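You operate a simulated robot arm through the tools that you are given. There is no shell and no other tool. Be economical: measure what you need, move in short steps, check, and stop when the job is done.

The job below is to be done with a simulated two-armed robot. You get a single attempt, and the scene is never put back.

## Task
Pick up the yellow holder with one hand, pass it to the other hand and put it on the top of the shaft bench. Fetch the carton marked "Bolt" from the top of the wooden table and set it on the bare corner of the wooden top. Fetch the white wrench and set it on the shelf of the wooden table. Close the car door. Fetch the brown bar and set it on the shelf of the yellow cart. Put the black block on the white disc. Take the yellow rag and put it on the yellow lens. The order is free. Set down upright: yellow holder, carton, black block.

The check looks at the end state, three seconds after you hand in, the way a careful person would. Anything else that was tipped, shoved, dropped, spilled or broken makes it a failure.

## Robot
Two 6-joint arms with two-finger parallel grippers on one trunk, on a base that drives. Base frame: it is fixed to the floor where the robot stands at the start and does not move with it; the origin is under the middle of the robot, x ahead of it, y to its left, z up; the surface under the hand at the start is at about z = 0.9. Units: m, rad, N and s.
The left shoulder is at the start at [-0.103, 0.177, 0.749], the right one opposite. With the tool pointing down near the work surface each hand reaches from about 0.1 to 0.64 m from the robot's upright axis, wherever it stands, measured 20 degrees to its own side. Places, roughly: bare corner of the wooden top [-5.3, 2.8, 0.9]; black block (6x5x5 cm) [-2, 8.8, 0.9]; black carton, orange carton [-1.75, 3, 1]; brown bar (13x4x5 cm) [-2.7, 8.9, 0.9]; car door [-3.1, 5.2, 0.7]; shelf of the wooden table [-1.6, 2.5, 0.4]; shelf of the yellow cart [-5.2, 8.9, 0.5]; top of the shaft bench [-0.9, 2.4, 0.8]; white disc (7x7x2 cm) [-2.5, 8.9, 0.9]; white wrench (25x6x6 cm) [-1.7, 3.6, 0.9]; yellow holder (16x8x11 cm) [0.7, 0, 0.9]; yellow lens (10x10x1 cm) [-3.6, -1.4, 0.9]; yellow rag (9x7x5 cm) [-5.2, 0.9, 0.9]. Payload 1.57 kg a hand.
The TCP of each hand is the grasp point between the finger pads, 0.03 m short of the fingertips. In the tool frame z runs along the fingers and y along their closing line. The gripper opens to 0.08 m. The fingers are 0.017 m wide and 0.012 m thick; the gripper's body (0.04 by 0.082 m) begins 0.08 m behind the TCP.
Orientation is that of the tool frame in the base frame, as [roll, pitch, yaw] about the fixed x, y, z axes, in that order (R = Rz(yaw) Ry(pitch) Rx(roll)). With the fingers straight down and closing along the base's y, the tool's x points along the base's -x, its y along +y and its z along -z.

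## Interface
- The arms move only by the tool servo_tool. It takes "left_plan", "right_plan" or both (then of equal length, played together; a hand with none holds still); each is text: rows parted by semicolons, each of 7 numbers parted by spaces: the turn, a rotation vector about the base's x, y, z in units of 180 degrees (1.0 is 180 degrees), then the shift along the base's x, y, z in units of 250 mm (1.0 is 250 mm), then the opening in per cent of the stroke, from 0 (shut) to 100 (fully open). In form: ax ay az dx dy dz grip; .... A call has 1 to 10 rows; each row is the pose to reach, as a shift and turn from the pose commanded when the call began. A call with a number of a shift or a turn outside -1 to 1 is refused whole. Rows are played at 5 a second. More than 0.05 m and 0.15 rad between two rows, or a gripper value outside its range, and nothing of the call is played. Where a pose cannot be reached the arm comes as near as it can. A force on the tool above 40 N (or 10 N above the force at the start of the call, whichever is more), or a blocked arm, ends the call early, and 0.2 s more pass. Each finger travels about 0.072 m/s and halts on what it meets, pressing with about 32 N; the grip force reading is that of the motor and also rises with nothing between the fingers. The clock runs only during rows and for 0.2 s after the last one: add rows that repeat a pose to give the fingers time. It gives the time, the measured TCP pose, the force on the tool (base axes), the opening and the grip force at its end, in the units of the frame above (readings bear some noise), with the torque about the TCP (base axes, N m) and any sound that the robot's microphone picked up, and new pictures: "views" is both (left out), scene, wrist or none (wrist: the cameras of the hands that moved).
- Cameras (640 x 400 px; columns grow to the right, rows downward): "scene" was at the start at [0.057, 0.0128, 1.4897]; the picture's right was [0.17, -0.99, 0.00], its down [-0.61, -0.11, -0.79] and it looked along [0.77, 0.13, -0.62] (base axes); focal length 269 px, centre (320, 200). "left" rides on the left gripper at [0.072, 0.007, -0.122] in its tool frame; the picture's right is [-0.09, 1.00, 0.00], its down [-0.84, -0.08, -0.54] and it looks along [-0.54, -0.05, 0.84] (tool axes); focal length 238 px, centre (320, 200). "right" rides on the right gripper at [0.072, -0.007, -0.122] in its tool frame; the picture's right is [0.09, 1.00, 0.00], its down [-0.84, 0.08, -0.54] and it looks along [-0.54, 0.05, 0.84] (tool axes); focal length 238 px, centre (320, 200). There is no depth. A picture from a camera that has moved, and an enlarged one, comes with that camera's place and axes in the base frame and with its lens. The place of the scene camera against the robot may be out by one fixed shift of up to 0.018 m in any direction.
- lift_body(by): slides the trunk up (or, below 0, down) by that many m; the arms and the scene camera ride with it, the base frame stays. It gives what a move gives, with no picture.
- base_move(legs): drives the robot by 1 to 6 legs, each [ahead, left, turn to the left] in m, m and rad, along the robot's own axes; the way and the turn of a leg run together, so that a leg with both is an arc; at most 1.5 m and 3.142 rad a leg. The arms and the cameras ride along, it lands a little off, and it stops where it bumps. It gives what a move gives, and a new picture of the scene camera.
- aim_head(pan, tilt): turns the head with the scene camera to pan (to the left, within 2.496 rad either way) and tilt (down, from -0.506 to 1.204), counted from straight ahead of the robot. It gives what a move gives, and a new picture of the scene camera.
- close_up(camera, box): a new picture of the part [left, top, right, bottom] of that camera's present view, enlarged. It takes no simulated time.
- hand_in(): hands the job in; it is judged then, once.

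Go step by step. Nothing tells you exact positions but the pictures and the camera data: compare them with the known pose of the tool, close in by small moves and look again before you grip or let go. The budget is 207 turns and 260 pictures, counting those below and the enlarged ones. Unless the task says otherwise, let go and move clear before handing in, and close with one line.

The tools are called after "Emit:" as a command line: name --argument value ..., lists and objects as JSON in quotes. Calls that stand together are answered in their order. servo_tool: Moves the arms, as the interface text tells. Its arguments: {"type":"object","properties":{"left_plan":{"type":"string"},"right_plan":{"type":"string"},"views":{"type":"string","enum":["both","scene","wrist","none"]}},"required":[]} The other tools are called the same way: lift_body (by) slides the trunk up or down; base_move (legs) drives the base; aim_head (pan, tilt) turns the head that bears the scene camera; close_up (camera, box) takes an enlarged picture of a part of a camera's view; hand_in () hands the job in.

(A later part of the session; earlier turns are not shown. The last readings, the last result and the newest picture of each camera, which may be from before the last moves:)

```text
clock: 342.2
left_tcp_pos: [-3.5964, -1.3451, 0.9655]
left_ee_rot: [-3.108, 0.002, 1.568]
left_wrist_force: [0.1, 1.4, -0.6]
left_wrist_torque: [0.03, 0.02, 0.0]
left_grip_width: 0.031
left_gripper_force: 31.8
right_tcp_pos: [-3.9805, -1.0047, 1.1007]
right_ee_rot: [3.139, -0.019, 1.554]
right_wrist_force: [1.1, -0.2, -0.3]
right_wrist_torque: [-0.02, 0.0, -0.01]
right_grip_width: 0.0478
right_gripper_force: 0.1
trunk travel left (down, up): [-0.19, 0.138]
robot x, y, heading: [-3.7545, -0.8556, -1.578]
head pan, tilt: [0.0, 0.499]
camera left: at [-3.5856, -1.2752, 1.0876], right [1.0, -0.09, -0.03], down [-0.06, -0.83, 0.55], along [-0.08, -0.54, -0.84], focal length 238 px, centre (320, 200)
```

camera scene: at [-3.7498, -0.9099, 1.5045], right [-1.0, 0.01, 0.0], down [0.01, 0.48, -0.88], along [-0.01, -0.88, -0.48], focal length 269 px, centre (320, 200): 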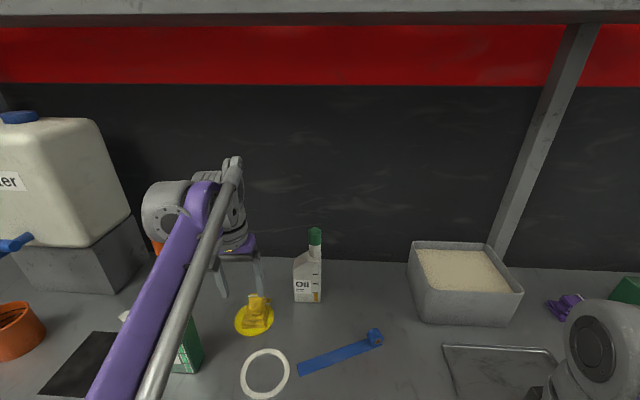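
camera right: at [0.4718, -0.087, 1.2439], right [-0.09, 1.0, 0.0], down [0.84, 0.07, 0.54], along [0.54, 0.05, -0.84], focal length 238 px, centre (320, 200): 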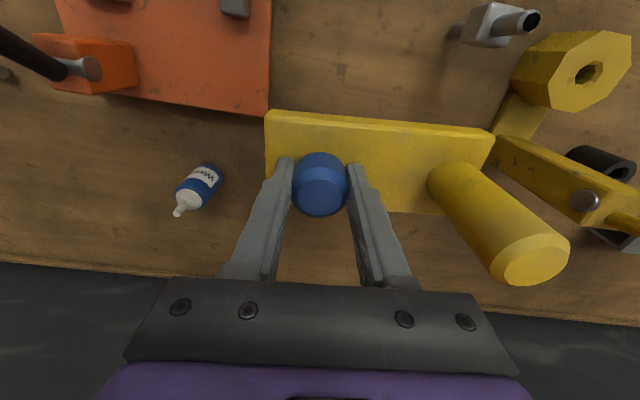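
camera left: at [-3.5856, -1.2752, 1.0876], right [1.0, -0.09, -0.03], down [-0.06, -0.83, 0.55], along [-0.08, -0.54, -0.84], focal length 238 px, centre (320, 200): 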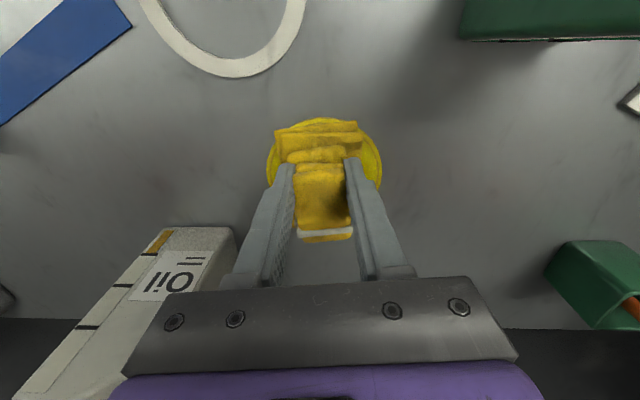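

Emit:
servo_tool --left_plan "0 0 0 0 0 -0.03 10; 0 0 0 0 0 -0.05 10; 0 0 0 0 0 -0.05 40; 0 0 0 0 0 -0.05 80; 0 0 0 0 0 -0.05 80; 0 0 0 0 0 0.06 80; 0 0 0 0 0 0.22 80; 0 0 0 0 0.05 0.38 80; 0 0 0 0 0.2 0.48 80; 0 0 0 0 0.2 0.48 80" --views "wrist"

```text
clock: 344.4
left_tcp_pos: [-3.5911, -1.2922, 1.0868]
left_ee_rot: [-3.109, 0.004, 1.57]
left_wrist_force: [0.9, -0.9, 0.3]
left_wrist_torque: [0.02, 0.0, 0.02]
left_grip_width: 0.064
left_gripper_force: 0.1
right_tcp_pos: [-3.98, -1.0039, 1.1014]
right_ee_rot: [3.139, -0.019, 1.553]
right_wrist_force: [0.0, 0.0, -0.1]
right_wrist_torque: [0.03, 0.04, 0.02]
right_grip_width: 0.048
right_gripper_force: 0.2
trunk travel left (down, up): [-0.19, 0.138]
robot x, y, heading: [-3.7612, -0.8511, -1.585]
head pan, tilt: [0.0, 0.499]
camera left: at [-3.5804, -1.222, 1.2082], right [1.0, -0.09, -0.03], down [-0.06, -0.83, 0.55], along [-0.08, -0.54, -0.84], focal length 238 px, centre (320, 200)
```

left: 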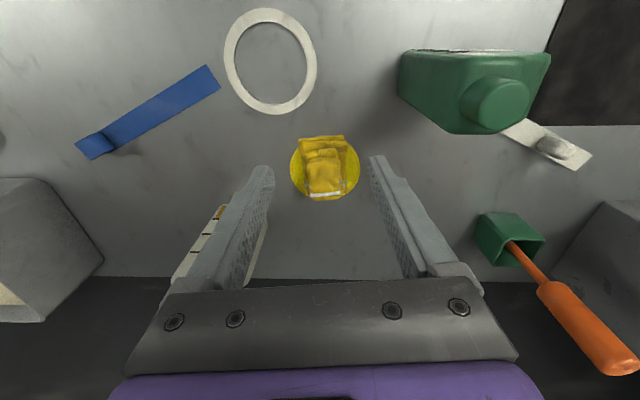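

The rag is now well centred on the lens. Next come the bar and block at the far bench (y≈8.9). I'll drive back out and north along x≈-2.7.

Emit:
base_move --legs '[[-0.55, 0, 0], [0, 0, 3.14], [0, -1.05, 0], [1.5, 0, 0], [1.5, 0, 0], [1.45, 0, 0]]'

```text
clock: 385.4
left_tcp_pos: [-3.3144, 4.6471, 1.0863]
left_ee_rot: [-3.108, 0.004, -1.435]
left_wrist_force: [-0.3, 0.1, 0.3]
left_wrist_torque: [0.01, 0.0, -0.03]
left_grip_width: 0.0642
left_gripper_force: 0.1
right_tcp_pos: [-2.8893, 4.4152, 1.0997]
right_ee_rot: [3.14, -0.018, -1.448]
right_wrist_force: [-0.6, -0.3, 0.6]
right_wrist_torque: [0.0, -0.01, 0.0]
right_grip_width: 0.048
right_gripper_force: 0.1
trunk travel left (down, up): [-0.19, 0.138]
robot x, y, heading: [-3.0843, 4.2346, 1.697]
head pan, tilt: [0.0, 0.499]
camera scene: at [-3.0844, 4.2864, 1.5046], right [0.99, 0.13, 0.0], down [0.06, -0.47, -0.88], along [-0.11, 0.87, -0.48], focal length 269 px, centre (320, 200)
```

scene: 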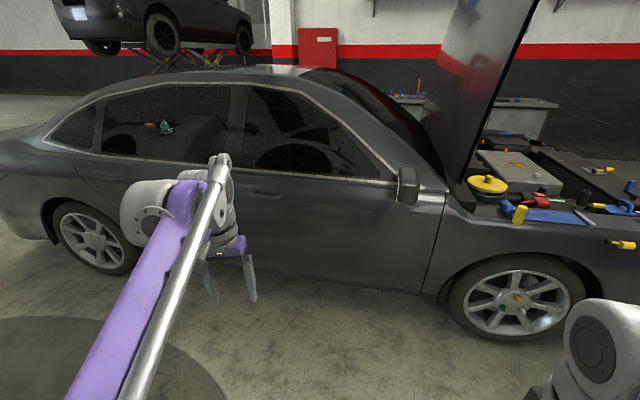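

The door is still shut. I'll turn east and pass through the gap between table and car again.

Emit:
base_move --legs '[[0, 0, -1.697], [0.7, 0.5, 0], [0.5, 0.2, 0], [1.5, 0, 0]]'

Emit:
aim_head --pan 1.3 --tilt 0.35

```text
clock: 404.0
left_tcp_pos: [0.0233, 5.0434, 1.087]
left_ee_rot: [-3.107, 0.004, -3.14]
left_wrist_force: [0.3, -0.6, 0.2]
left_wrist_torque: [-0.02, -0.01, -0.01]
left_grip_width: 0.0639
left_gripper_force: 0.0
right_tcp_pos: [-0.2649, 4.6538, 1.1012]
right_ee_rot: [3.14, -0.019, 3.125]
right_wrist_force: [-0.2, -0.5, -0.4]
right_wrist_torque: [0.0, 0.0, -0.02]
right_grip_width: 0.0479
right_gripper_force: 0.0
trunk travel left (down, up): [-0.19, 0.138]
robot x, y, heading: [-0.4167, 4.8742, -0.009]
head pan, tilt: [0.0, 0.499]
camera scene: at [-0.3525, 4.8722, 1.5046], right [-0.01, -1.0, 0.0], down [-0.48, 0.0, -0.88], along [0.88, -0.01, -0.48], focal length 269 px, centre (320, 200)
```

scene: 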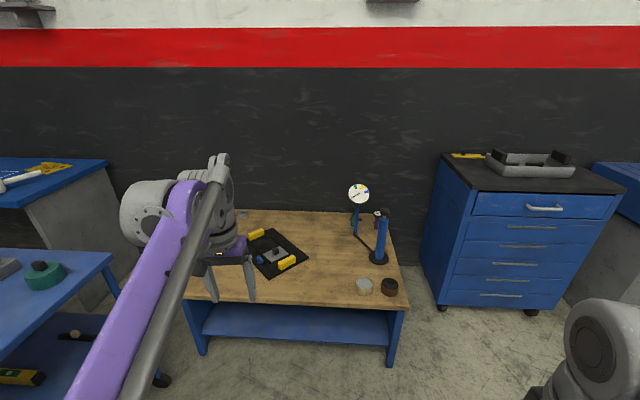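

```text
clock: 405.5
left_tcp_pos: [0.0229, 5.0444, 1.0872]
left_ee_rot: [-3.109, 0.003, -3.14]
left_wrist_force: [0.0, -0.1, 0.2]
left_wrist_torque: [0.0, 0.05, 0.02]
left_grip_width: 0.0636
left_gripper_force: 0.0
right_tcp_pos: [-0.2654, 4.6535, 1.1002]
right_ee_rot: [3.14, -0.017, 3.126]
right_wrist_force: [0.4, -0.2, 0.2]
right_wrist_torque: [0.03, -0.01, 0.01]
right_grip_width: 0.048
right_gripper_force: 0.1
trunk travel left (down, up): [-0.19, 0.138]
robot x, y, heading: [-0.4152, 4.8752, -0.007]
head pan, tilt: [1.3, 0.351]
camera scene: at [-0.4178, 4.9625, 1.5183], right [0.96, -0.28, 0.0], down [-0.1, -0.33, -0.94], along [0.26, 0.9, -0.34], focal length 269 px, centre (320, 200)
```

scene: 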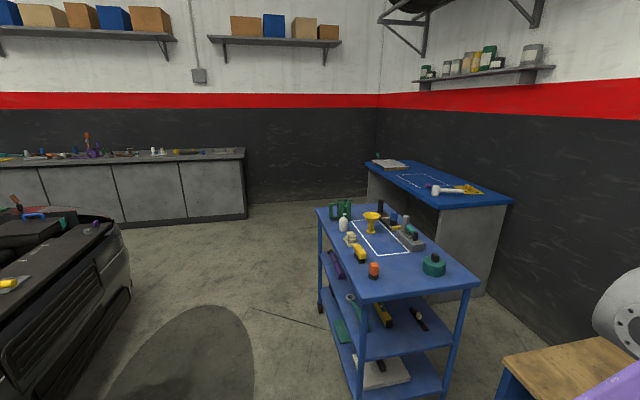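

Through the gap. The grey cabinet bench along the north wall (front at y≈8.55) holds the next items. I'll go around the car's front toward it.

Emit:
base_move --legs '[[0, 0, 1.58], [1.5, 0.18, 0], [1.4, 0, 0], [0, 1.4, 0]]'

Emit:
aim_head --pan 0.3 --tilt 0.45

```text
refused: leg 2 is longer than a leg can be; nothing moved
```

```text
clock: 406.8
left_tcp_pos: [0.0221, 5.0444, 1.0868]
left_ee_rot: [-3.107, 0.004, -3.141]
left_wrist_force: [0.1, 0.4, 0.1]
left_wrist_torque: [0.01, -0.04, 0.0]
left_grip_width: 0.0638
left_gripper_force: 0.0
right_tcp_pos: [-0.2645, 4.6546, 1.1003]
right_ee_rot: [3.139, -0.02, 3.127]
right_wrist_force: [-0.5, -0.9, -0.1]
right_wrist_torque: [-0.04, -0.02, 0.01]
right_grip_width: 0.0479
right_gripper_force: 0.1
trunk travel left (down, up): [-0.19, 0.138]
robot x, y, heading: [-0.4149, 4.8728, -0.012]
head pan, tilt: [0.3, 0.45]
camera scene: at [-0.3556, 4.8994, 1.5091], right [0.29, -0.96, 0.0], down [-0.42, -0.12, -0.9], along [0.86, 0.26, -0.44], focal length 269 px, centre (320, 200)
```

scene: 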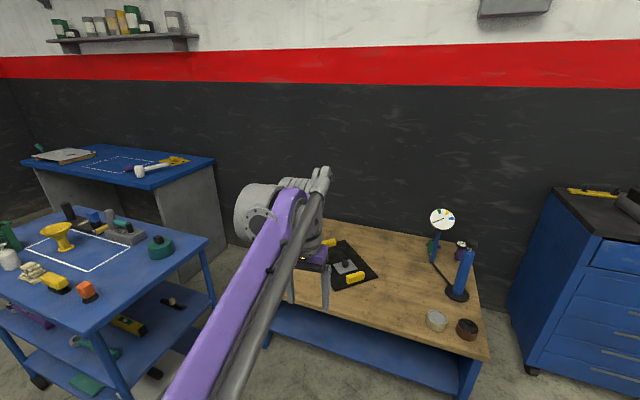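

Emit:
base_move --legs '[[0, 0, 1.58], [1.45, 0.18, 0], [1.45, 0, 0], [0, 1.4, 0]]'

```text
clock: 436.6
left_tcp_pos: [-2.0639, 8.2561, 1.0863]
left_ee_rot: [-3.108, 0.002, -1.586]
left_wrist_force: [0.3, 0.4, 0.5]
left_wrist_torque: [0.01, -0.04, -0.02]
left_grip_width: 0.0636
left_gripper_force: 0.1
right_tcp_pos: [-1.6792, 7.963, 1.1012]
right_ee_rot: [3.141, -0.02, -1.604]
right_wrist_force: [0.4, 0.0, 0.4]
right_wrist_torque: [0.0, -0.01, -0.01]
right_grip_width: 0.0481
right_gripper_force: 0.0
trunk travel left (down, up): [-0.19, 0.138]
robot x, y, heading: [-1.8989, 7.8136, 1.546]
head pan, tilt: [0.3, 0.45]
camera scene: at [-1.918, 7.8647, 1.509], right [0.96, 0.27, 0.0], down [0.12, -0.42, -0.9], along [-0.24, 0.87, -0.44], focal length 269 px, centre (320, 200)
```

scene: 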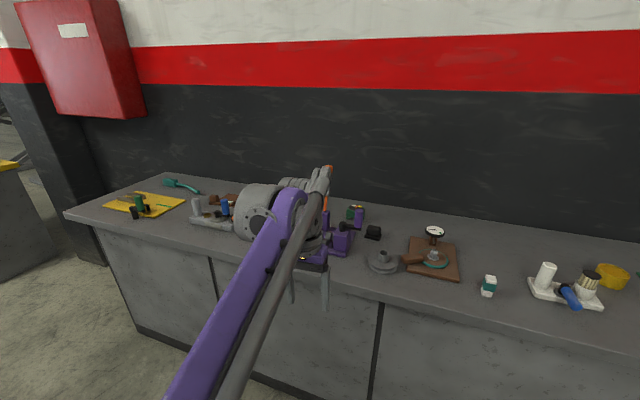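

The black block is at about (-1.96, 8.80). The left arm hides the disc, so I'll pull the left hand back, shift left and look.

Emit:
servo_tool --left_plan "0 0 0 0 -0.2 0.02 80; 0 0 0 0 -0.4 0.04 80; 0 0 0 0 -0.6 0.04 80; 0 0 0 0 -0.8 0.04 80; 0 0 0 -0.1 -1 0.04 80; 0 0 0 -0.1 -1 0.04 80" --views "none"

Emit:
base_move --legs '[[0.1, 0.3, 0.025]]'

Emit:
aim_head --pan 0.1 --tilt 0.6

```text
refused: row 1 steps farther than a row can; nothing moved
```

```text
clock: 439.8
left_tcp_pos: [-2.3823, 8.3586, 1.0866]
left_ee_rot: [-3.11, 0.003, -1.558]
left_wrist_force: [-0.3, 0.2, 0.1]
left_wrist_torque: [-0.03, 0.02, 0.01]
left_grip_width: 0.0641
left_gripper_force: 0.0
right_tcp_pos: [-1.988, 8.0761, 1.1019]
right_ee_rot: [3.14, -0.02, -1.573]
right_wrist_force: [-0.5, 0.1, -0.1]
right_wrist_torque: [-0.01, 0.03, -0.02]
right_grip_width: 0.0481
right_gripper_force: 0.1
trunk travel left (down, up): [-0.19, 0.138]
robot x, y, heading: [-2.2091, 7.9207, 1.573]
head pan, tilt: [0.3, 0.45]
camera scene: at [-2.2242, 7.9707, 1.509], right [0.95, 0.3, 0.0], down [0.13, -0.42, -0.9], along [-0.27, 0.86, -0.44], focal length 269 px, centre (320, 200)
```

scene: 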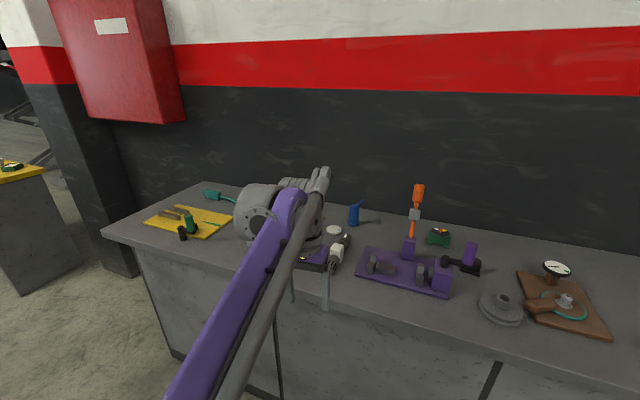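

```text
clock: 440.6
left_tcp_pos: [-2.3811, 8.3589, 1.0874]
left_ee_rot: [-3.109, 0.004, -1.559]
left_wrist_force: [-0.4, -0.1, 0.3]
left_wrist_torque: [-0.02, 0.0, -0.01]
left_grip_width: 0.0638
left_gripper_force: 0.1
right_tcp_pos: [-1.9874, 8.0767, 1.1013]
right_ee_rot: [3.14, -0.019, -1.572]
right_wrist_force: [0.3, 0.1, -0.2]
right_wrist_torque: [0.01, -0.01, 0.04]
right_grip_width: 0.0479
right_gripper_force: 0.1
trunk travel left (down, up): [-0.19, 0.138]
robot x, y, heading: [-2.2077, 7.9224, 1.573]
head pan, tilt: [0.099, 0.6]
camera scene: at [-2.2055, 7.9708, 1.4955], right [0.99, 0.1, 0.0], down [0.06, -0.56, -0.83], along [-0.08, 0.82, -0.56], focal length 269 px, centre (320, 200)
```

scene: 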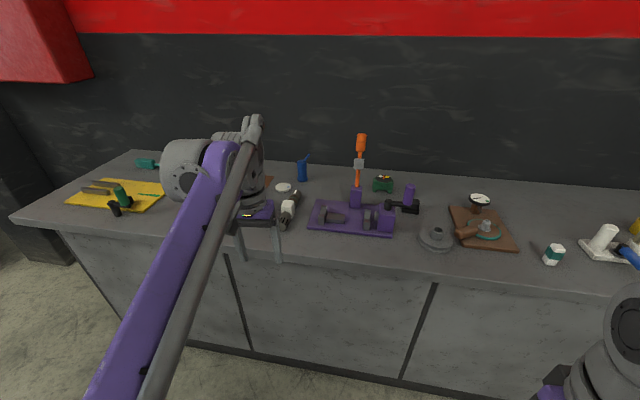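

Emit:
close_up --camera "scene" --box '[220, 150, 460, 270]'

Emit:
close_up --camera "right" --box '[160, 150, 480, 350]'

```text
2.67 times, centred on (340, 210) of scene
camera zoom: at [-2.2055, 7.9708, 1.4955], right [0.99, 0.1, 0.0], down [0.06, -0.56, -0.83], along [-0.08, 0.82, -0.56], focal length 717 px, centre (267, 173)
```

zoom: 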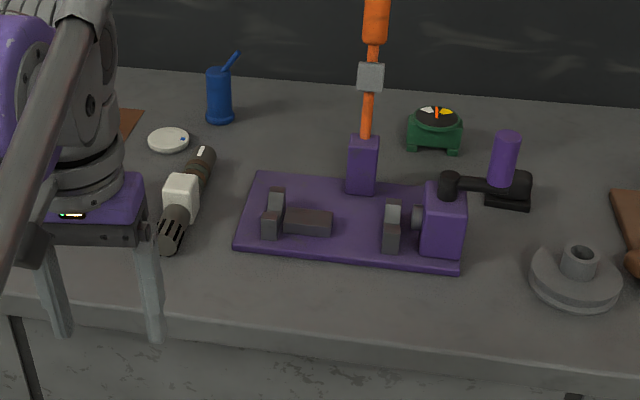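

```text
2.00 times, centred on (320, 250) of right
camera zoom: at [-1.9808, 8.0068, 1.2242], right [-1.0, -0.09, 0.0], down [-0.07, 0.85, 0.53], along [-0.05, 0.52, -0.85], focal length 477 px, centre (320, 100)
```

zoom: 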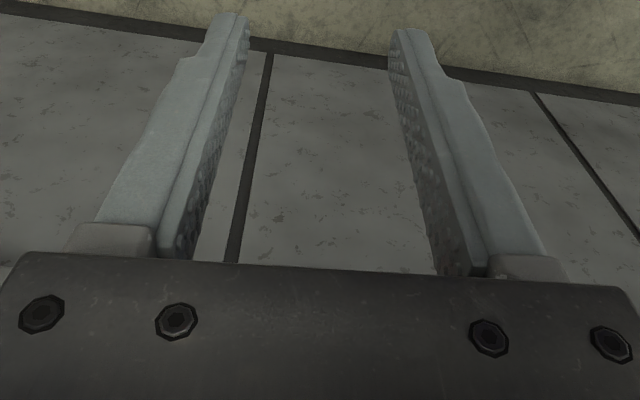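

The black block seems to stand just behind the vise's crank at (-1.97, 8.82). I'll retract the left hand, move closer and look from above with the right wrist camera.

Emit:
servo_tool --left_plan "0 0 0 -0.02 -0.19 0.02 80; 0 0 0 -0.04 -0.38 0.02 80; 0 0 0 -0.06 -0.57 0.02 80; 0 0 0 -0.08 -0.76 0.02 80; 0 0 0 -0.1 -0.9 0.02 80" --right_plan "0 0 0 0 0.1 0 100; 0 0 0 0 0.28 0 100; 0 0 0 0.02 0.46 0 100; 0 0 0 0.04 0.64 0 100; 0 0 0 0.06 0.82 0 100" --views "none"

Emit:
base_move --legs '[[0.27, 0, 0]]'

Emit:
close_up --camera "right" --box '[0, 0, 640, 400]'

```text
clock: 441.8
left_tcp_pos: [-2.4006, 8.134, 1.0893]
left_ee_rot: [-3.107, 0.003, -1.557]
left_wrist_force: [0.9, 0.2, -0.6]
left_wrist_torque: [0.0, -0.01, -0.01]
left_grip_width: 0.0641
left_gripper_force: 0.0
right_tcp_pos: [-1.9728, 8.2796, 1.1019]
right_ee_rot: [3.14, -0.019, -1.575]
right_wrist_force: [0.3, -1.2, 0.2]
right_wrist_torque: [-0.01, -0.02, 0.01]
right_grip_width: 0.0799
right_gripper_force: 0.0
trunk travel left (down, up): [-0.19, 0.138]
robot x, y, heading: [-2.2046, 7.9252, 1.574]
head pan, tilt: [0.099, 0.6]
```

```text
clock: 443.6
left_tcp_pos: [-2.3985, 8.4014, 1.0898]
left_ee_rot: [-3.109, 0.002, -1.565]
left_wrist_force: [-0.4, 1.0, 0.4]
left_wrist_torque: [0.01, 0.0, 0.0]
left_grip_width: 0.0638
left_gripper_force: 0.0
right_tcp_pos: [-1.9706, 8.5427, 1.1013]
right_ee_rot: [3.139, -0.019, -1.58]
right_wrist_force: [-0.1, 1.5, -1.1]
right_wrist_torque: [-0.06, 0.02, 0.01]
right_grip_width: 0.0803
right_gripper_force: 0.1
trunk travel left (down, up): [-0.19, 0.138]
robot x, y, heading: [-2.2061, 8.1893, 1.562]
head pan, tilt: [0.099, 0.6]
camera scene: at [-2.2047, 8.2364, 1.4955], right [1.0, 0.09, 0.0], down [0.05, -0.56, -0.82], along [-0.08, 0.82, -0.57], focal length 269 px, centre (320, 200)
```

scene: 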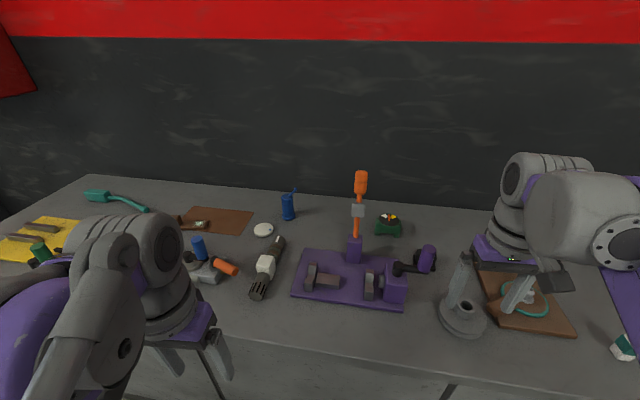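

```text
1.00 times, centred on (320, 200) of right (not enlarged: the box is as wide or as high as the picture)
camera zoom: at [-1.9643, 8.4719, 1.2247], right [-1.0, -0.08, 0.0], down [-0.07, 0.85, 0.53], along [-0.05, 0.52, -0.85], focal length 238 px, centre (320, 200)
```

zoom: 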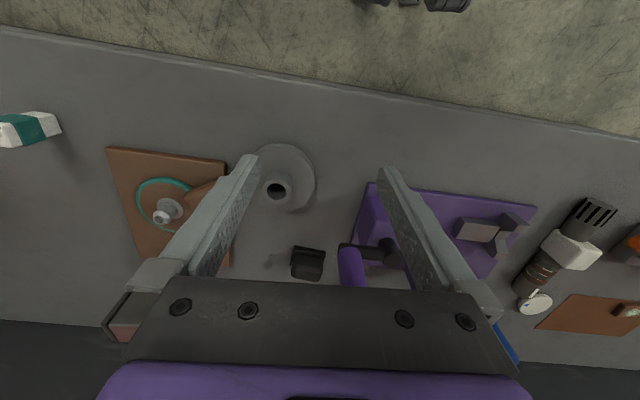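

The black block (with a slot) is at about (-1.972, 8.765), with the crank knob close on its left. I'll turn the right hand 90° to grip it front-to-back, after shifting the base a bit.

Emit:
base_move --legs '[[0.04, -0.1, 0]]'

Emit:
servo_tool --right_plan "0 0 0.047 -0.05 0.03 0 100; 0 0 0.094 -0.1 0.06 0 100; 0 0 0.141 -0.15 0.1 0 100; 0 0 0.188 -0.2 0.14 0 100; 0 0 0.235 -0.25 0.18 0 100; 0 0 0.282 -0.3 0.22 0 100; 0 0 0.329 -0.34 0.26 0 100; 0 0 0.376 -0.38 0.3 0 100; 0 0 0.423 -0.4 0.34 0 100; 0 0 0.47 -0.42 0.36 0 100" --views "wrist"

```text
clock: 445.2
left_tcp_pos: [-2.2958, 8.4379, 1.0902]
left_ee_rot: [-3.109, 0.004, -1.568]
left_wrist_force: [-0.2, 0.1, -0.3]
left_wrist_torque: [0.03, -0.01, 0.01]
left_grip_width: 0.064
left_gripper_force: 0.0
right_tcp_pos: [-1.8686, 8.5794, 1.1013]
right_ee_rot: [3.139, -0.017, -1.585]
right_wrist_force: [0.2, 0.1, 0.2]
right_wrist_torque: [0.02, 0.02, -0.03]
right_grip_width: 0.0798
right_gripper_force: 0.0
trunk travel left (down, up): [-0.19, 0.138]
robot x, y, heading: [-2.1035, 8.2277, 1.568]
head pan, tilt: [0.099, 0.6]
camera scene: at [-2.1027, 8.2737, 1.4955], right [1.0, 0.09, 0.0], down [0.05, -0.56, -0.83], along [-0.08, 0.82, -0.56], focal length 269 px, centre (320, 200)
```

scene: 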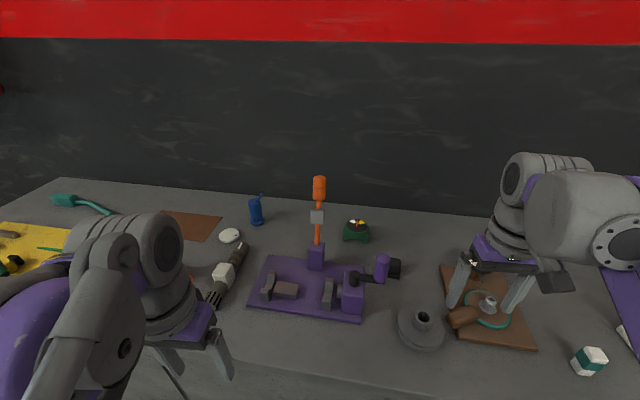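

```text
clock: 447.4
left_tcp_pos: [-2.2977, 8.4372, 1.0907]
left_ee_rot: [-3.109, 0.002, -1.567]
left_wrist_force: [0.0, -0.1, -0.6]
left_wrist_torque: [0.01, 0.01, 0.0]
left_grip_width: 0.0641
left_gripper_force: 0.1
right_tcp_pos: [-1.9741, 8.6694, 1.1027]
right_ee_rot: [3.139, -0.021, -0.106]
right_wrist_force: [-0.3, 0.0, 0.2]
right_wrist_torque: [0.0, 0.0, -0.01]
right_grip_width: 0.08
right_gripper_force: 0.1
trunk travel left (down, up): [-0.19, 0.138]
robot x, y, heading: [-2.1058, 8.2235, 1.563]
head pan, tilt: [0.099, 0.6]
camera right: at [-1.9049, 8.6687, 1.2262], right [-0.01, -1.0, 0.0], down [-0.85, 0.01, 0.53], along [-0.53, 0.0, -0.85], focal length 238 px, centre (320, 200)
```

right: 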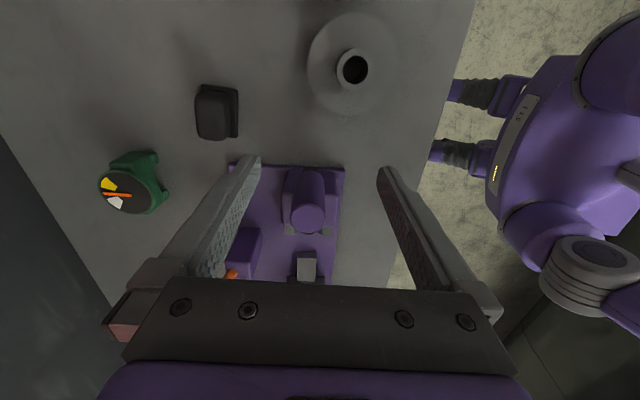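

The block is at about (-1.966, 8.79), aligned with the hand. I'll move above it and partly down.

Emit:
servo_tool --right_plan "0 0 0 0.03 0.16 0 100; 0 0 0 0.03 0.32 0 100; 0 0 0 0.03 0.48 -0.05 100; 0 0 0 0.03 0.48 -0.2 100; 0 0 0 0.03 0.48 -0.36 100; 0 0 0 0.03 0.48 -0.36 100" --views "wrist"

```text
clock: 448.8
left_tcp_pos: [-2.2979, 8.4386, 1.091]
left_ee_rot: [-3.109, 0.003, -1.568]
left_wrist_force: [0.0, 1.2, 0.9]
left_wrist_torque: [-0.01, -0.03, 0.03]
left_grip_width: 0.064
left_gripper_force: 0.2
right_tcp_pos: [-1.9649, 8.791, 1.0113]
right_ee_rot: [3.141, -0.02, -0.106]
right_wrist_force: [0.1, 0.8, -0.7]
right_wrist_torque: [0.0, 0.03, -0.01]
right_grip_width: 0.08
right_gripper_force: 0.1
right hand out of reach, approached as far as the arm can: row 2, 3, 4
trunk travel left (down, up): [-0.19, 0.138]
robot x, y, heading: [-2.105, 8.2279, 1.561]
head pan, tilt: [0.099, 0.6]
camera right: at [-1.8959, 8.7894, 1.1349], right [-0.01, -1.0, 0.0], down [-0.85, 0.01, 0.53], along [-0.53, 0.0, -0.85], focal length 238 px, centre (320, 200)
```

right: 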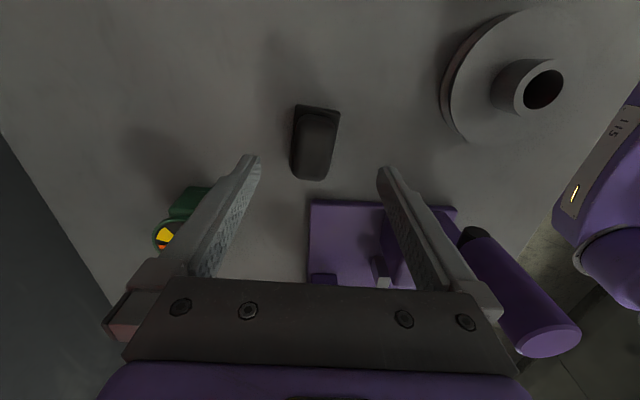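

The block is centred. I'll descend around it.

Emit:
servo_tool --right_plan "0 0 0 0 0.01 -0.12 100; 0 0 0 0 0.01 -0.24 100; 0 0 0 0 0.01 -0.32 100; 0 0 0 0 0.01 -0.32 100" --views "wrist"

```text
clock: 449.8
left_tcp_pos: [-2.2969, 8.4389, 1.0906]
left_ee_rot: [-3.107, 0.003, -1.566]
left_wrist_force: [-0.6, 0.4, 0.1]
left_wrist_torque: [0.01, 0.02, 0.01]
left_grip_width: 0.0639
left_gripper_force: 0.0
right_tcp_pos: [-1.9652, 8.7915, 0.9312]
right_ee_rot: [3.141, -0.019, -0.105]
right_wrist_force: [-0.5, 0.5, -0.6]
right_wrist_torque: [0.0, 0.01, -0.02]
right_grip_width: 0.0802
right_gripper_force: 0.0
trunk travel left (down, up): [-0.19, 0.138]
robot x, y, heading: [-2.1041, 8.2222, 1.566]
head pan, tilt: [0.099, 0.6]
camera right: at [-1.8955, 8.7905, 1.0553], right [-0.01, -1.0, 0.0], down [-0.85, 0.01, 0.53], along [-0.53, 0.0, -0.85], focal length 238 px, centre (320, 200)
```

right: 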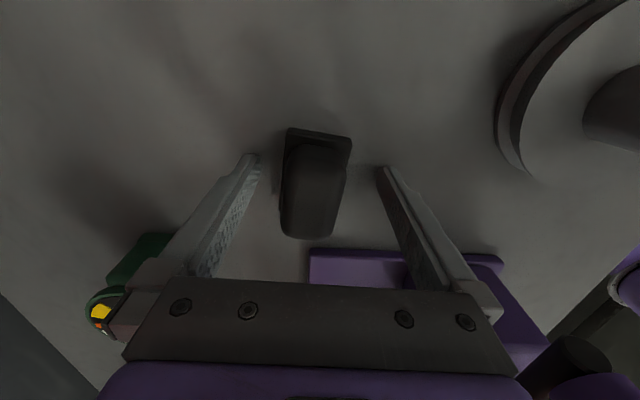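

Emit:
servo_tool --right_plan "0 0 0 0 0 -0.02 100; 0 0 0 0 0 -0.036 100; 0 0 0 0 0 -0.036 70; 0 0 0 0 0 -0.036 40; 0 0 0 0 0 -0.036 20; 0 0 0 0 0 -0.036 20; 0 0 0 0 0 -0.036 20" --views "wrist"

```text
clock: 450.3
left_tcp_pos: [-2.2971, 8.4384, 1.0914]
left_ee_rot: [-3.11, 0.005, -1.568]
left_wrist_force: [0.2, 0.1, 0.4]
left_wrist_torque: [-0.01, 0.01, 0.03]
left_grip_width: 0.064
left_gripper_force: 0.0
right_tcp_pos: [-1.9655, 8.7908, 0.9309]
right_ee_rot: [-3.141, -0.02, -0.108]
right_wrist_force: [-0.3, 1.7, 15.9]
right_wrist_torque: [-0.12, 0.18, -0.06]
right_grip_width: 0.0774
right_gripper_force: 0.1
trunk travel left (down, up): [-0.19, 0.138]
robot x, y, heading: [-2.1069, 8.2251, 1.568]
head pan, tilt: [0.099, 0.6]
stopped in row 2 (right hand): the force on the tool passed its limit at 46 N (the readings are from after the stop); the commanded pose is now the measured one
camera right: at [-1.8958, 8.7893, 1.0536], right [-0.01, -1.0, 0.0], down [-0.85, 0.01, 0.53], along [-0.53, 0.01, -0.85], focal length 238 px, centre (320, 200)
```

right: 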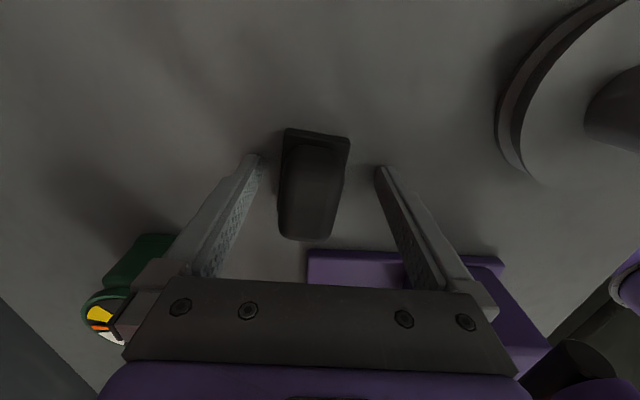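

The fingertips touched the bench (z≈0.90). I'll rise 3 mm and close.

Emit:
servo_tool --right_plan "0 0 0 0 0 0.012 90; 0 0 0 0 0 0.012 60; 0 0 0 0 0 0.012 35; 0 0 0 0 0 0.012 20; 0 0 0 0 0 0.012 20; 0 0 0 0 0 0.012 20" --views "wrist"

```text
clock: 451.7
left_tcp_pos: [-2.2962, 8.4389, 1.0914]
left_ee_rot: [-3.108, 0.005, -1.569]
left_wrist_force: [0.3, 0.3, 0.1]
left_wrist_torque: [0.02, 0.0, 0.03]
left_grip_width: 0.0641
left_gripper_force: 0.1
right_tcp_pos: [-1.965, 8.7913, 0.9316]
right_ee_rot: [3.14, -0.018, -0.107]
right_wrist_force: [-0.3, -0.6, 0.6]
right_wrist_torque: [-0.02, -0.04, -0.01]
right_grip_width: 0.0423
right_gripper_force: 32.1
trunk travel left (down, up): [-0.19, 0.138]
robot x, y, heading: [-2.1051, 8.2265, 1.562]
head pan, tilt: [0.099, 0.6]
camera right: at [-1.8951, 8.7907, 1.055], right [-0.01, -1.0, 0.0], down [-0.85, 0.01, 0.53], along [-0.53, 0.0, -0.85], focal length 238 px, centre (320, 200)
```

right: 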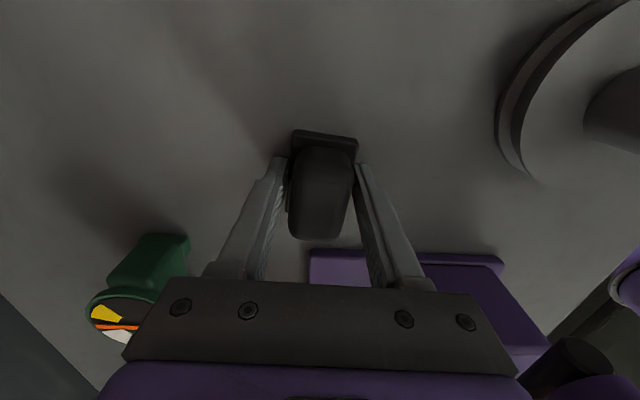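

Gripped (42 mm). I'll lift straight up, shift right, and pull back.

Emit:
servo_tool --right_plan "0 0 0 0 0 0.1 10; 0 0 0 0 0 0.26 10; 0 0 0 0.04 -0.02 0.42 10; 0 0 0 0.12 -0.06 0.56 10; 0 0 0 0.2 -0.18 0.64 10; 0 0 0 0.2 -0.36 0.68 10; 0 0 0 0.2 -0.54 0.68 10; 0 0 0 0.2 -0.72 0.68 10; 0 0 0 0.2 -0.72 0.68 10"

```text
clock: 453.7
left_tcp_pos: [-2.2968, 8.4399, 1.0901]
left_ee_rot: [-3.11, 0.002, -1.567]
left_wrist_force: [-0.9, 0.3, 0.3]
left_wrist_torque: [0.0, -0.02, 0.01]
left_grip_width: 0.064
left_gripper_force: 0.0
right_tcp_pos: [-1.9117, 8.6094, 1.1039]
right_ee_rot: [3.14, -0.019, -0.104]
right_wrist_force: [0.9, -0.4, -1.3]
right_wrist_torque: [-0.01, -0.03, 0.04]
right_grip_width: 0.0418
right_gripper_force: 32.2
right hand out of reach, approached as far as the arm can: row 4
trunk travel left (down, up): [-0.19, 0.138]
robot x, y, heading: [-2.1044, 8.2301, 1.561]
head pan, tilt: [0.099, 0.6]
camera scene: at [-2.103, 8.2749, 1.4954], right [1.0, 0.09, 0.0], down [0.05, -0.56, -0.82], along [-0.08, 0.82, -0.57], focal length 269 px, centre (320, 200)
camera right: at [-1.8415, 8.6089, 1.2259], right [-0.01, -1.0, 0.0], down [-0.85, 0.01, 0.53], along [-0.53, 0.0, -0.85], focal length 238 px, centre (320, 200)
```

scene: 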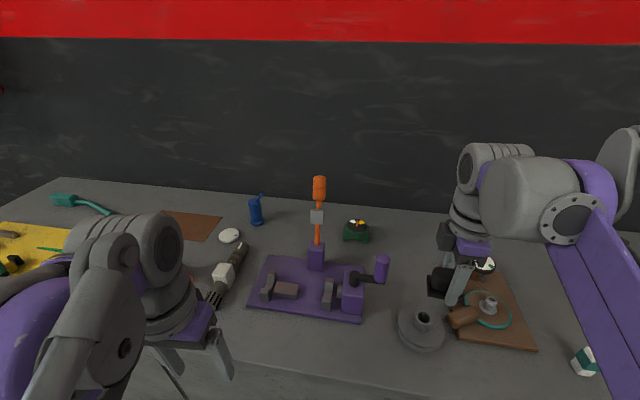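
right: 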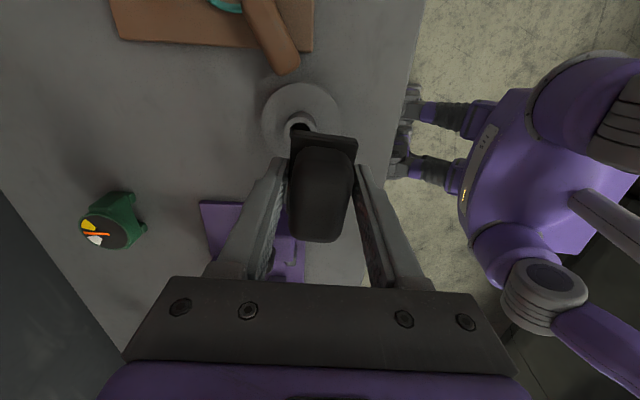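

I hold the block. The disc is at about (-2.455, 8.90). I'll tuck the hand in so it clears the vise knob, then shift the base left and slightly ahead.

Emit:
servo_tool --right_plan "0 0 0 0 -0.19 0 10; 0 0 0 0 -0.38 0 10; 0 0 0 0 -0.57 0 10; 0 0 0 0 -0.57 0 10" --views "none"

Emit:
base_move --legs '[[0, 0.56, 0.01], [0.05, 0, 0]]'

Emit:
close_up --camera "scene" --box '[200, 150, 520, 350]'

```text
clock: 454.7
left_tcp_pos: [-2.2976, 8.4394, 1.089]
left_ee_rot: [-3.107, 0.003, -1.568]
left_wrist_force: [-0.1, 0.6, 0.4]
left_wrist_torque: [-0.01, 0.02, -0.01]
left_grip_width: 0.0642
left_gripper_force: 0.2
right_tcp_pos: [-1.9158, 8.4702, 1.1039]
right_ee_rot: [3.14, -0.018, -0.106]
right_wrist_force: [0.3, 0.3, -0.9]
right_wrist_torque: [-0.02, -0.01, -0.04]
right_grip_width: 0.0418
right_gripper_force: 32.2
trunk travel left (down, up): [-0.19, 0.138]
robot x, y, heading: [-2.1116, 8.2279, 1.564]
head pan, tilt: [0.099, 0.6]
```

```text
clock: 460.5
left_tcp_pos: [-2.8479, 8.4889, 1.0898]
left_ee_rot: [-3.109, 0.004, -1.554]
left_wrist_force: [-0.5, 0.4, 0.3]
left_wrist_torque: [-0.05, -0.01, -0.01]
left_grip_width: 0.064
left_gripper_force: 0.1
right_tcp_pos: [-2.4665, 8.5228, 1.1044]
right_ee_rot: [3.14, -0.02, -0.093]
right_wrist_force: [-0.5, -0.4, -1.8]
right_wrist_torque: [-0.03, -0.03, -0.02]
right_grip_width: 0.0414
right_gripper_force: 31.7
trunk travel left (down, up): [-0.19, 0.138]
robot x, y, heading: [-2.6521, 8.2733, 1.578]
head pan, tilt: [0.099, 0.6]
camera scene: at [-2.6518, 8.3252, 1.4955], right [0.99, 0.1, 0.0], down [0.06, -0.56, -0.82], along [-0.09, 0.82, -0.57], focal length 269 px, centre (320, 200)
```

scene: 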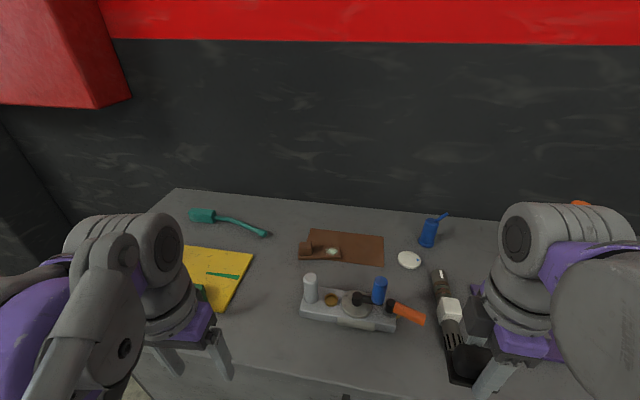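

```text
2.00 times, centred on (360, 250) of scene
camera zoom: at [-2.6518, 8.3252, 1.4955], right [0.99, 0.1, 0.0], down [0.06, -0.56, -0.82], along [-0.09, 0.82, -0.57], focal length 538 px, centre (240, 100)
```

zoom: 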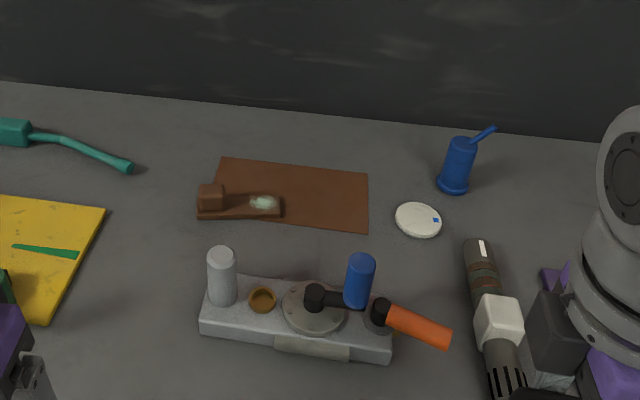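

The disc is at (-2.458, 8.886). Raising the trunk will extend the arm's reach at this height, so I'll lift it first.

Emit:
lift_body --by 0.13

Emit:
servo_tool --right_plan "0 0 0 0 0.16 -0.04 10; 0 0 0 0 0.32 -0.1 10; 0 0 0 0 0.48 -0.16 10; 0 0 0 0.01 0.64 -0.22 10; 0 0 0 0.02 0.8 -0.28 10; 0 0 0 0.03 0.96 -0.34 10; 0 0 0 0.03 1 -0.4 10; 0 0 0 0.03 1 -0.4 10"

```text
clock: 462.1
left_tcp_pos: [-2.8466, 8.4857, 1.2208]
left_ee_rot: [-3.11, 0.005, -1.556]
left_wrist_force: [-0.8, 0.6, 0.0]
left_wrist_torque: [-0.02, 0.0, -0.01]
left_grip_width: 0.0641
left_gripper_force: 0.0
right_tcp_pos: [-2.4674, 8.521, 1.2346]
right_ee_rot: [3.14, -0.018, -0.094]
right_wrist_force: [0.7, -0.5, -2.1]
right_wrist_torque: [0.03, 0.02, 0.01]
right_grip_width: 0.0416
right_gripper_force: 32.6
trunk travel left (down, up): [-0.32, 0.008]
robot x, y, heading: [-2.6511, 8.2757, 1.577]
head pan, tilt: [0.099, 0.6]
```

```text
clock: 463.9
left_tcp_pos: [-2.8471, 8.4864, 1.221]
left_ee_rot: [-3.108, 0.004, -1.556]
left_wrist_force: [-0.3, 0.0, -0.2]
left_wrist_torque: [0.0, -0.03, 0.02]
left_grip_width: 0.0638
left_gripper_force: 0.2
right_tcp_pos: [-2.4584, 8.7728, 1.1335]
right_ee_rot: [3.141, -0.019, -0.094]
right_wrist_force: [0.4, -0.4, -1.3]
right_wrist_torque: [0.01, 0.01, -0.01]
right_grip_width: 0.0411
right_gripper_force: 31.8
trunk travel left (down, up): [-0.32, 0.008]
robot x, y, heading: [-2.6559, 8.274, 1.579]
head pan, tilt: [0.099, 0.6]
camera scene: at [-2.6518, 8.3185, 1.63], right [0.99, 0.1, 0.0], down [0.06, -0.56, -0.83], along [-0.09, 0.82, -0.56], focal length 269 px, centre (320, 200)
camera right: at [-2.3898, 8.7717, 1.2563], right [0.0, -1.0, 0.0], down [-0.85, 0.0, 0.53], along [-0.53, 0.0, -0.85], focal length 238 px, centre (320, 200)
```

scene: 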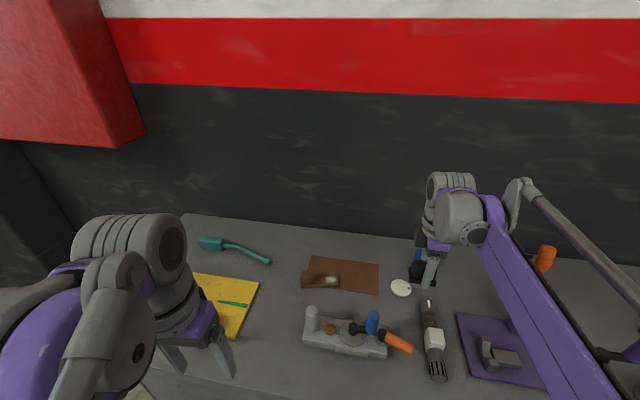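
right: 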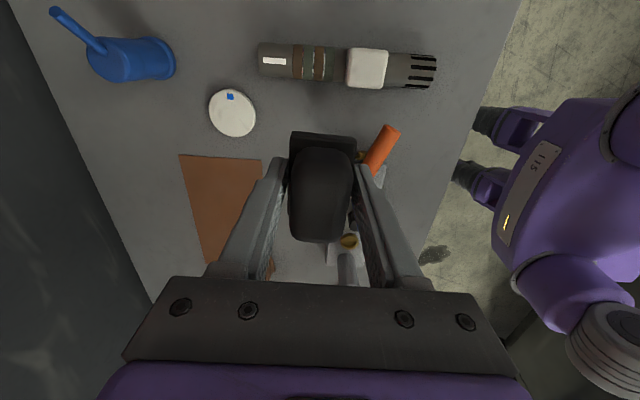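

The wrist camera puts the disc centre at (-2.460, 8.890). I'll move over it and come down part way.

Emit:
servo_tool --right_plan "0 0 0 0 0.18 0 10; 0 0 0 0 0.36 0 10; 0 0 0 -0.006 0.47 -0.08 10; 0 0 0 -0.006 0.47 -0.24 10; 0 0 0 -0.006 0.47 -0.4 10; 0 0 0 -0.006 0.47 -0.54 10; 0 0 0 -0.006 0.47 -0.54 10"

Emit:
close_up --camera "scene" --box '[340, 230, 500, 330]'

```text
clock: 465.5
left_tcp_pos: [-2.8464, 8.4862, 1.2208]
left_ee_rot: [-3.108, 0.002, -1.554]
left_wrist_force: [0.0, 0.2, -0.6]
left_wrist_torque: [0.0, 0.0, -0.01]
left_grip_width: 0.0638
left_gripper_force: 0.1
right_tcp_pos: [-2.46, 8.8892, 1.0006]
right_ee_rot: [-3.141, -0.02, -0.096]
right_wrist_force: [-0.7, 0.5, -1.4]
right_wrist_torque: [-0.02, -0.02, -0.01]
right_grip_width: 0.041
right_gripper_force: 31.7
trunk travel left (down, up): [-0.32, 0.008]
robot x, y, heading: [-2.6522, 8.2734, 1.578]
head pan, tilt: [0.099, 0.6]
camera scene: at [-2.6519, 8.3186, 1.63], right [0.99, 0.1, 0.0], down [0.06, -0.56, -0.83], along [-0.09, 0.82, -0.56], focal length 269 px, centre (320, 200)
camera right: at [-2.3895, 8.8874, 1.1243], right [0.0, -1.0, 0.0], down [-0.85, 0.0, 0.53], along [-0.53, 0.0, -0.85], focal length 238 px, centre (320, 200)
```

scene: 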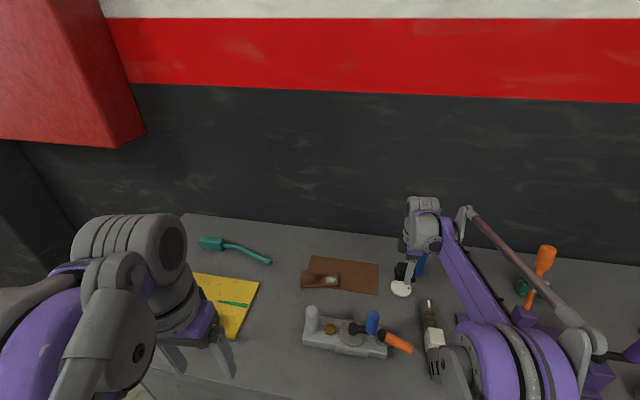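
right: 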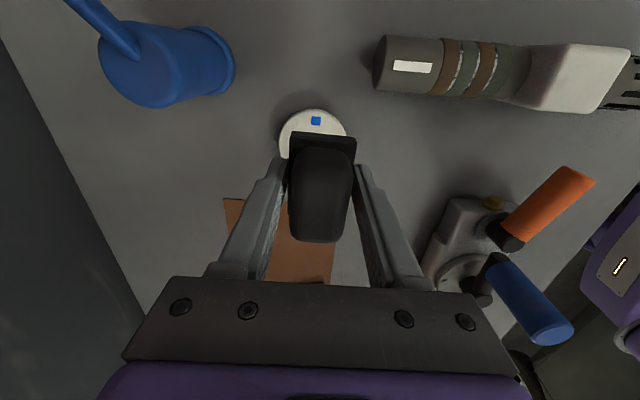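

```text
4.00 times, centred on (420, 280) of scene
camera zoom: at [-2.6519, 8.3186, 1.63], right [0.99, 0.1, 0.0], down [0.06, -0.56, -0.83], along [-0.09, 0.82, -0.56], focal length 1076 px, centre (-80, -120)
```

zoom: 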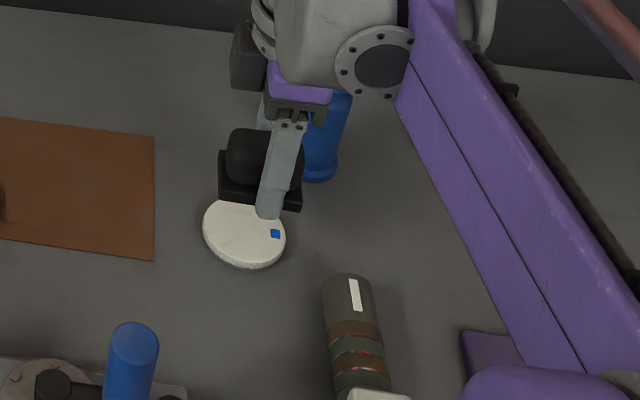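

Alignment is good. I'll lower the block onto the disc gently.

Emit:
servo_tool --right_plan "0 0 0 0.004 0.014 -0.08 10; 0 0 0 0.004 0.014 -0.14 10; 0 0 0 0.004 0.014 -0.16 10; 0 0 0 0.004 0.014 -0.18 10; 0 0 0 0.004 0.014 -0.18 10" --views "wrist"

Emit:
close_up --camera "scene" --box '[380, 250, 440, 310]'

```text
clock: 466.7
left_tcp_pos: [-2.8477, 8.486, 1.22]
left_ee_rot: [-3.109, 0.004, -1.556]
left_wrist_force: [0.1, -0.4, 0.4]
left_wrist_torque: [-0.01, -0.01, 0.0]
left_grip_width: 0.0638
left_gripper_force: 0.1
right_tcp_pos: [-2.46, 8.8928, 0.9542]
right_ee_rot: [-3.141, -0.019, -0.096]
right_wrist_force: [0.1, -0.8, -1.2]
right_wrist_torque: [0.0, 0.0, 0.02]
right_grip_width: 0.0416
right_gripper_force: 32.0
trunk travel left (down, up): [-0.32, 0.008]
robot x, y, heading: [-2.6556, 8.2733, 1.577]
head pan, tilt: [0.099, 0.6]
camera right: at [-2.3896, 8.8931, 1.0776], right [0.0, -1.0, 0.0], down [-0.85, 0.0, 0.53], along [-0.53, 0.0, -0.85], focal length 238 px, centre (320, 200)
```

right: 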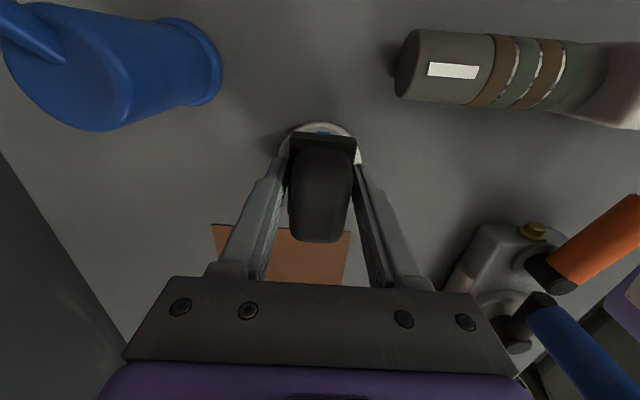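

```text
6.67 times, centred on (410, 280) of scene
camera zoom: at [-2.6518, 8.3188, 1.63], right [0.99, 0.1, 0.0], down [0.06, -0.56, -0.83], along [-0.09, 0.82, -0.56], focal length 1794 px, centre (-280, -333)
```

zoom: 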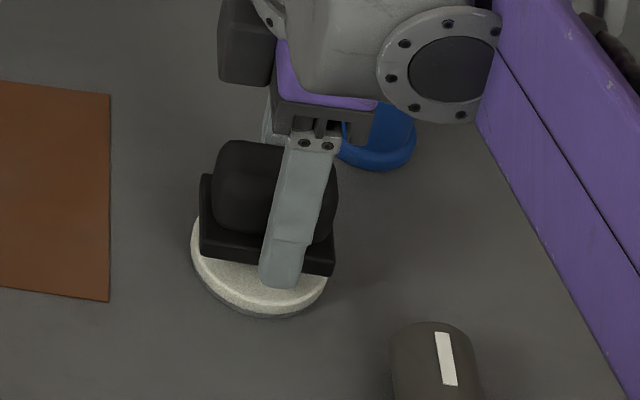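

Emit:
servo_tool --right_plan "0 0 0 0 0 -0.012 10; 0 0 0 0 0 -0.024 10; 0 0 0 0 0 -0.036 10; 0 0 0 0 0 -0.048 10; 0 0 0 0 0 -0.048 10" --views "wrist"

Emit:
close_up --camera "scene" --box '[380, 250, 440, 310]'

```text
clock: 467.9
left_tcp_pos: [-2.8478, 8.4854, 1.2216]
left_ee_rot: [-3.109, 0.004, -1.555]
left_wrist_force: [-0.9, -0.2, -0.6]
left_wrist_torque: [0.0, 0.02, -0.02]
left_grip_width: 0.0641
left_gripper_force: 0.1
right_tcp_pos: [-2.4592, 8.8931, 0.9435]
right_ee_rot: [3.141, -0.019, -0.093]
right_wrist_force: [-0.6, 0.7, 7.0]
right_wrist_torque: [0.11, 0.11, 0.01]
right_grip_width: 0.0416
right_gripper_force: 32.0
trunk travel left (down, up): [-0.32, 0.008]
robot x, y, heading: [-2.6512, 8.2747, 1.578]
head pan, tilt: [0.099, 0.6]
camera right: at [-2.3896, 8.893, 1.0666], right [0.0, -1.0, 0.0], down [-0.85, 0.0, 0.53], along [-0.53, 0.0, -0.85], focal length 238 px, centre (320, 200)
```

right: 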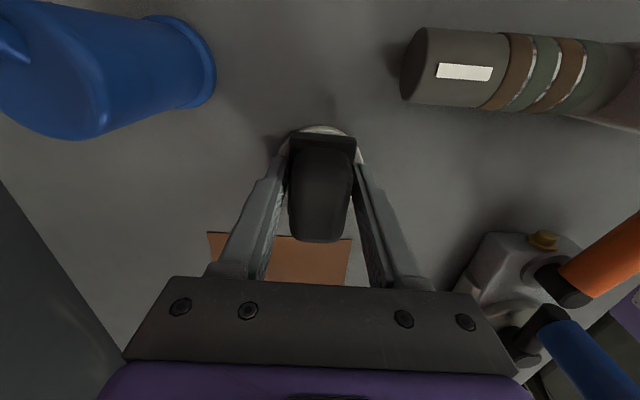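

```text
6.67 times, centred on (410, 280) of scene
camera zoom: at [-2.6522, 8.3181, 1.6302], right [0.99, 0.1, 0.0], down [0.06, -0.56, -0.83], along [-0.09, 0.82, -0.56], focal length 1794 px, centre (-280, -333)
```

zoom: 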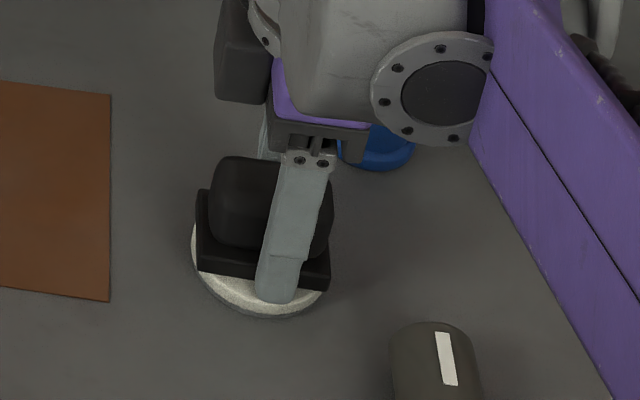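

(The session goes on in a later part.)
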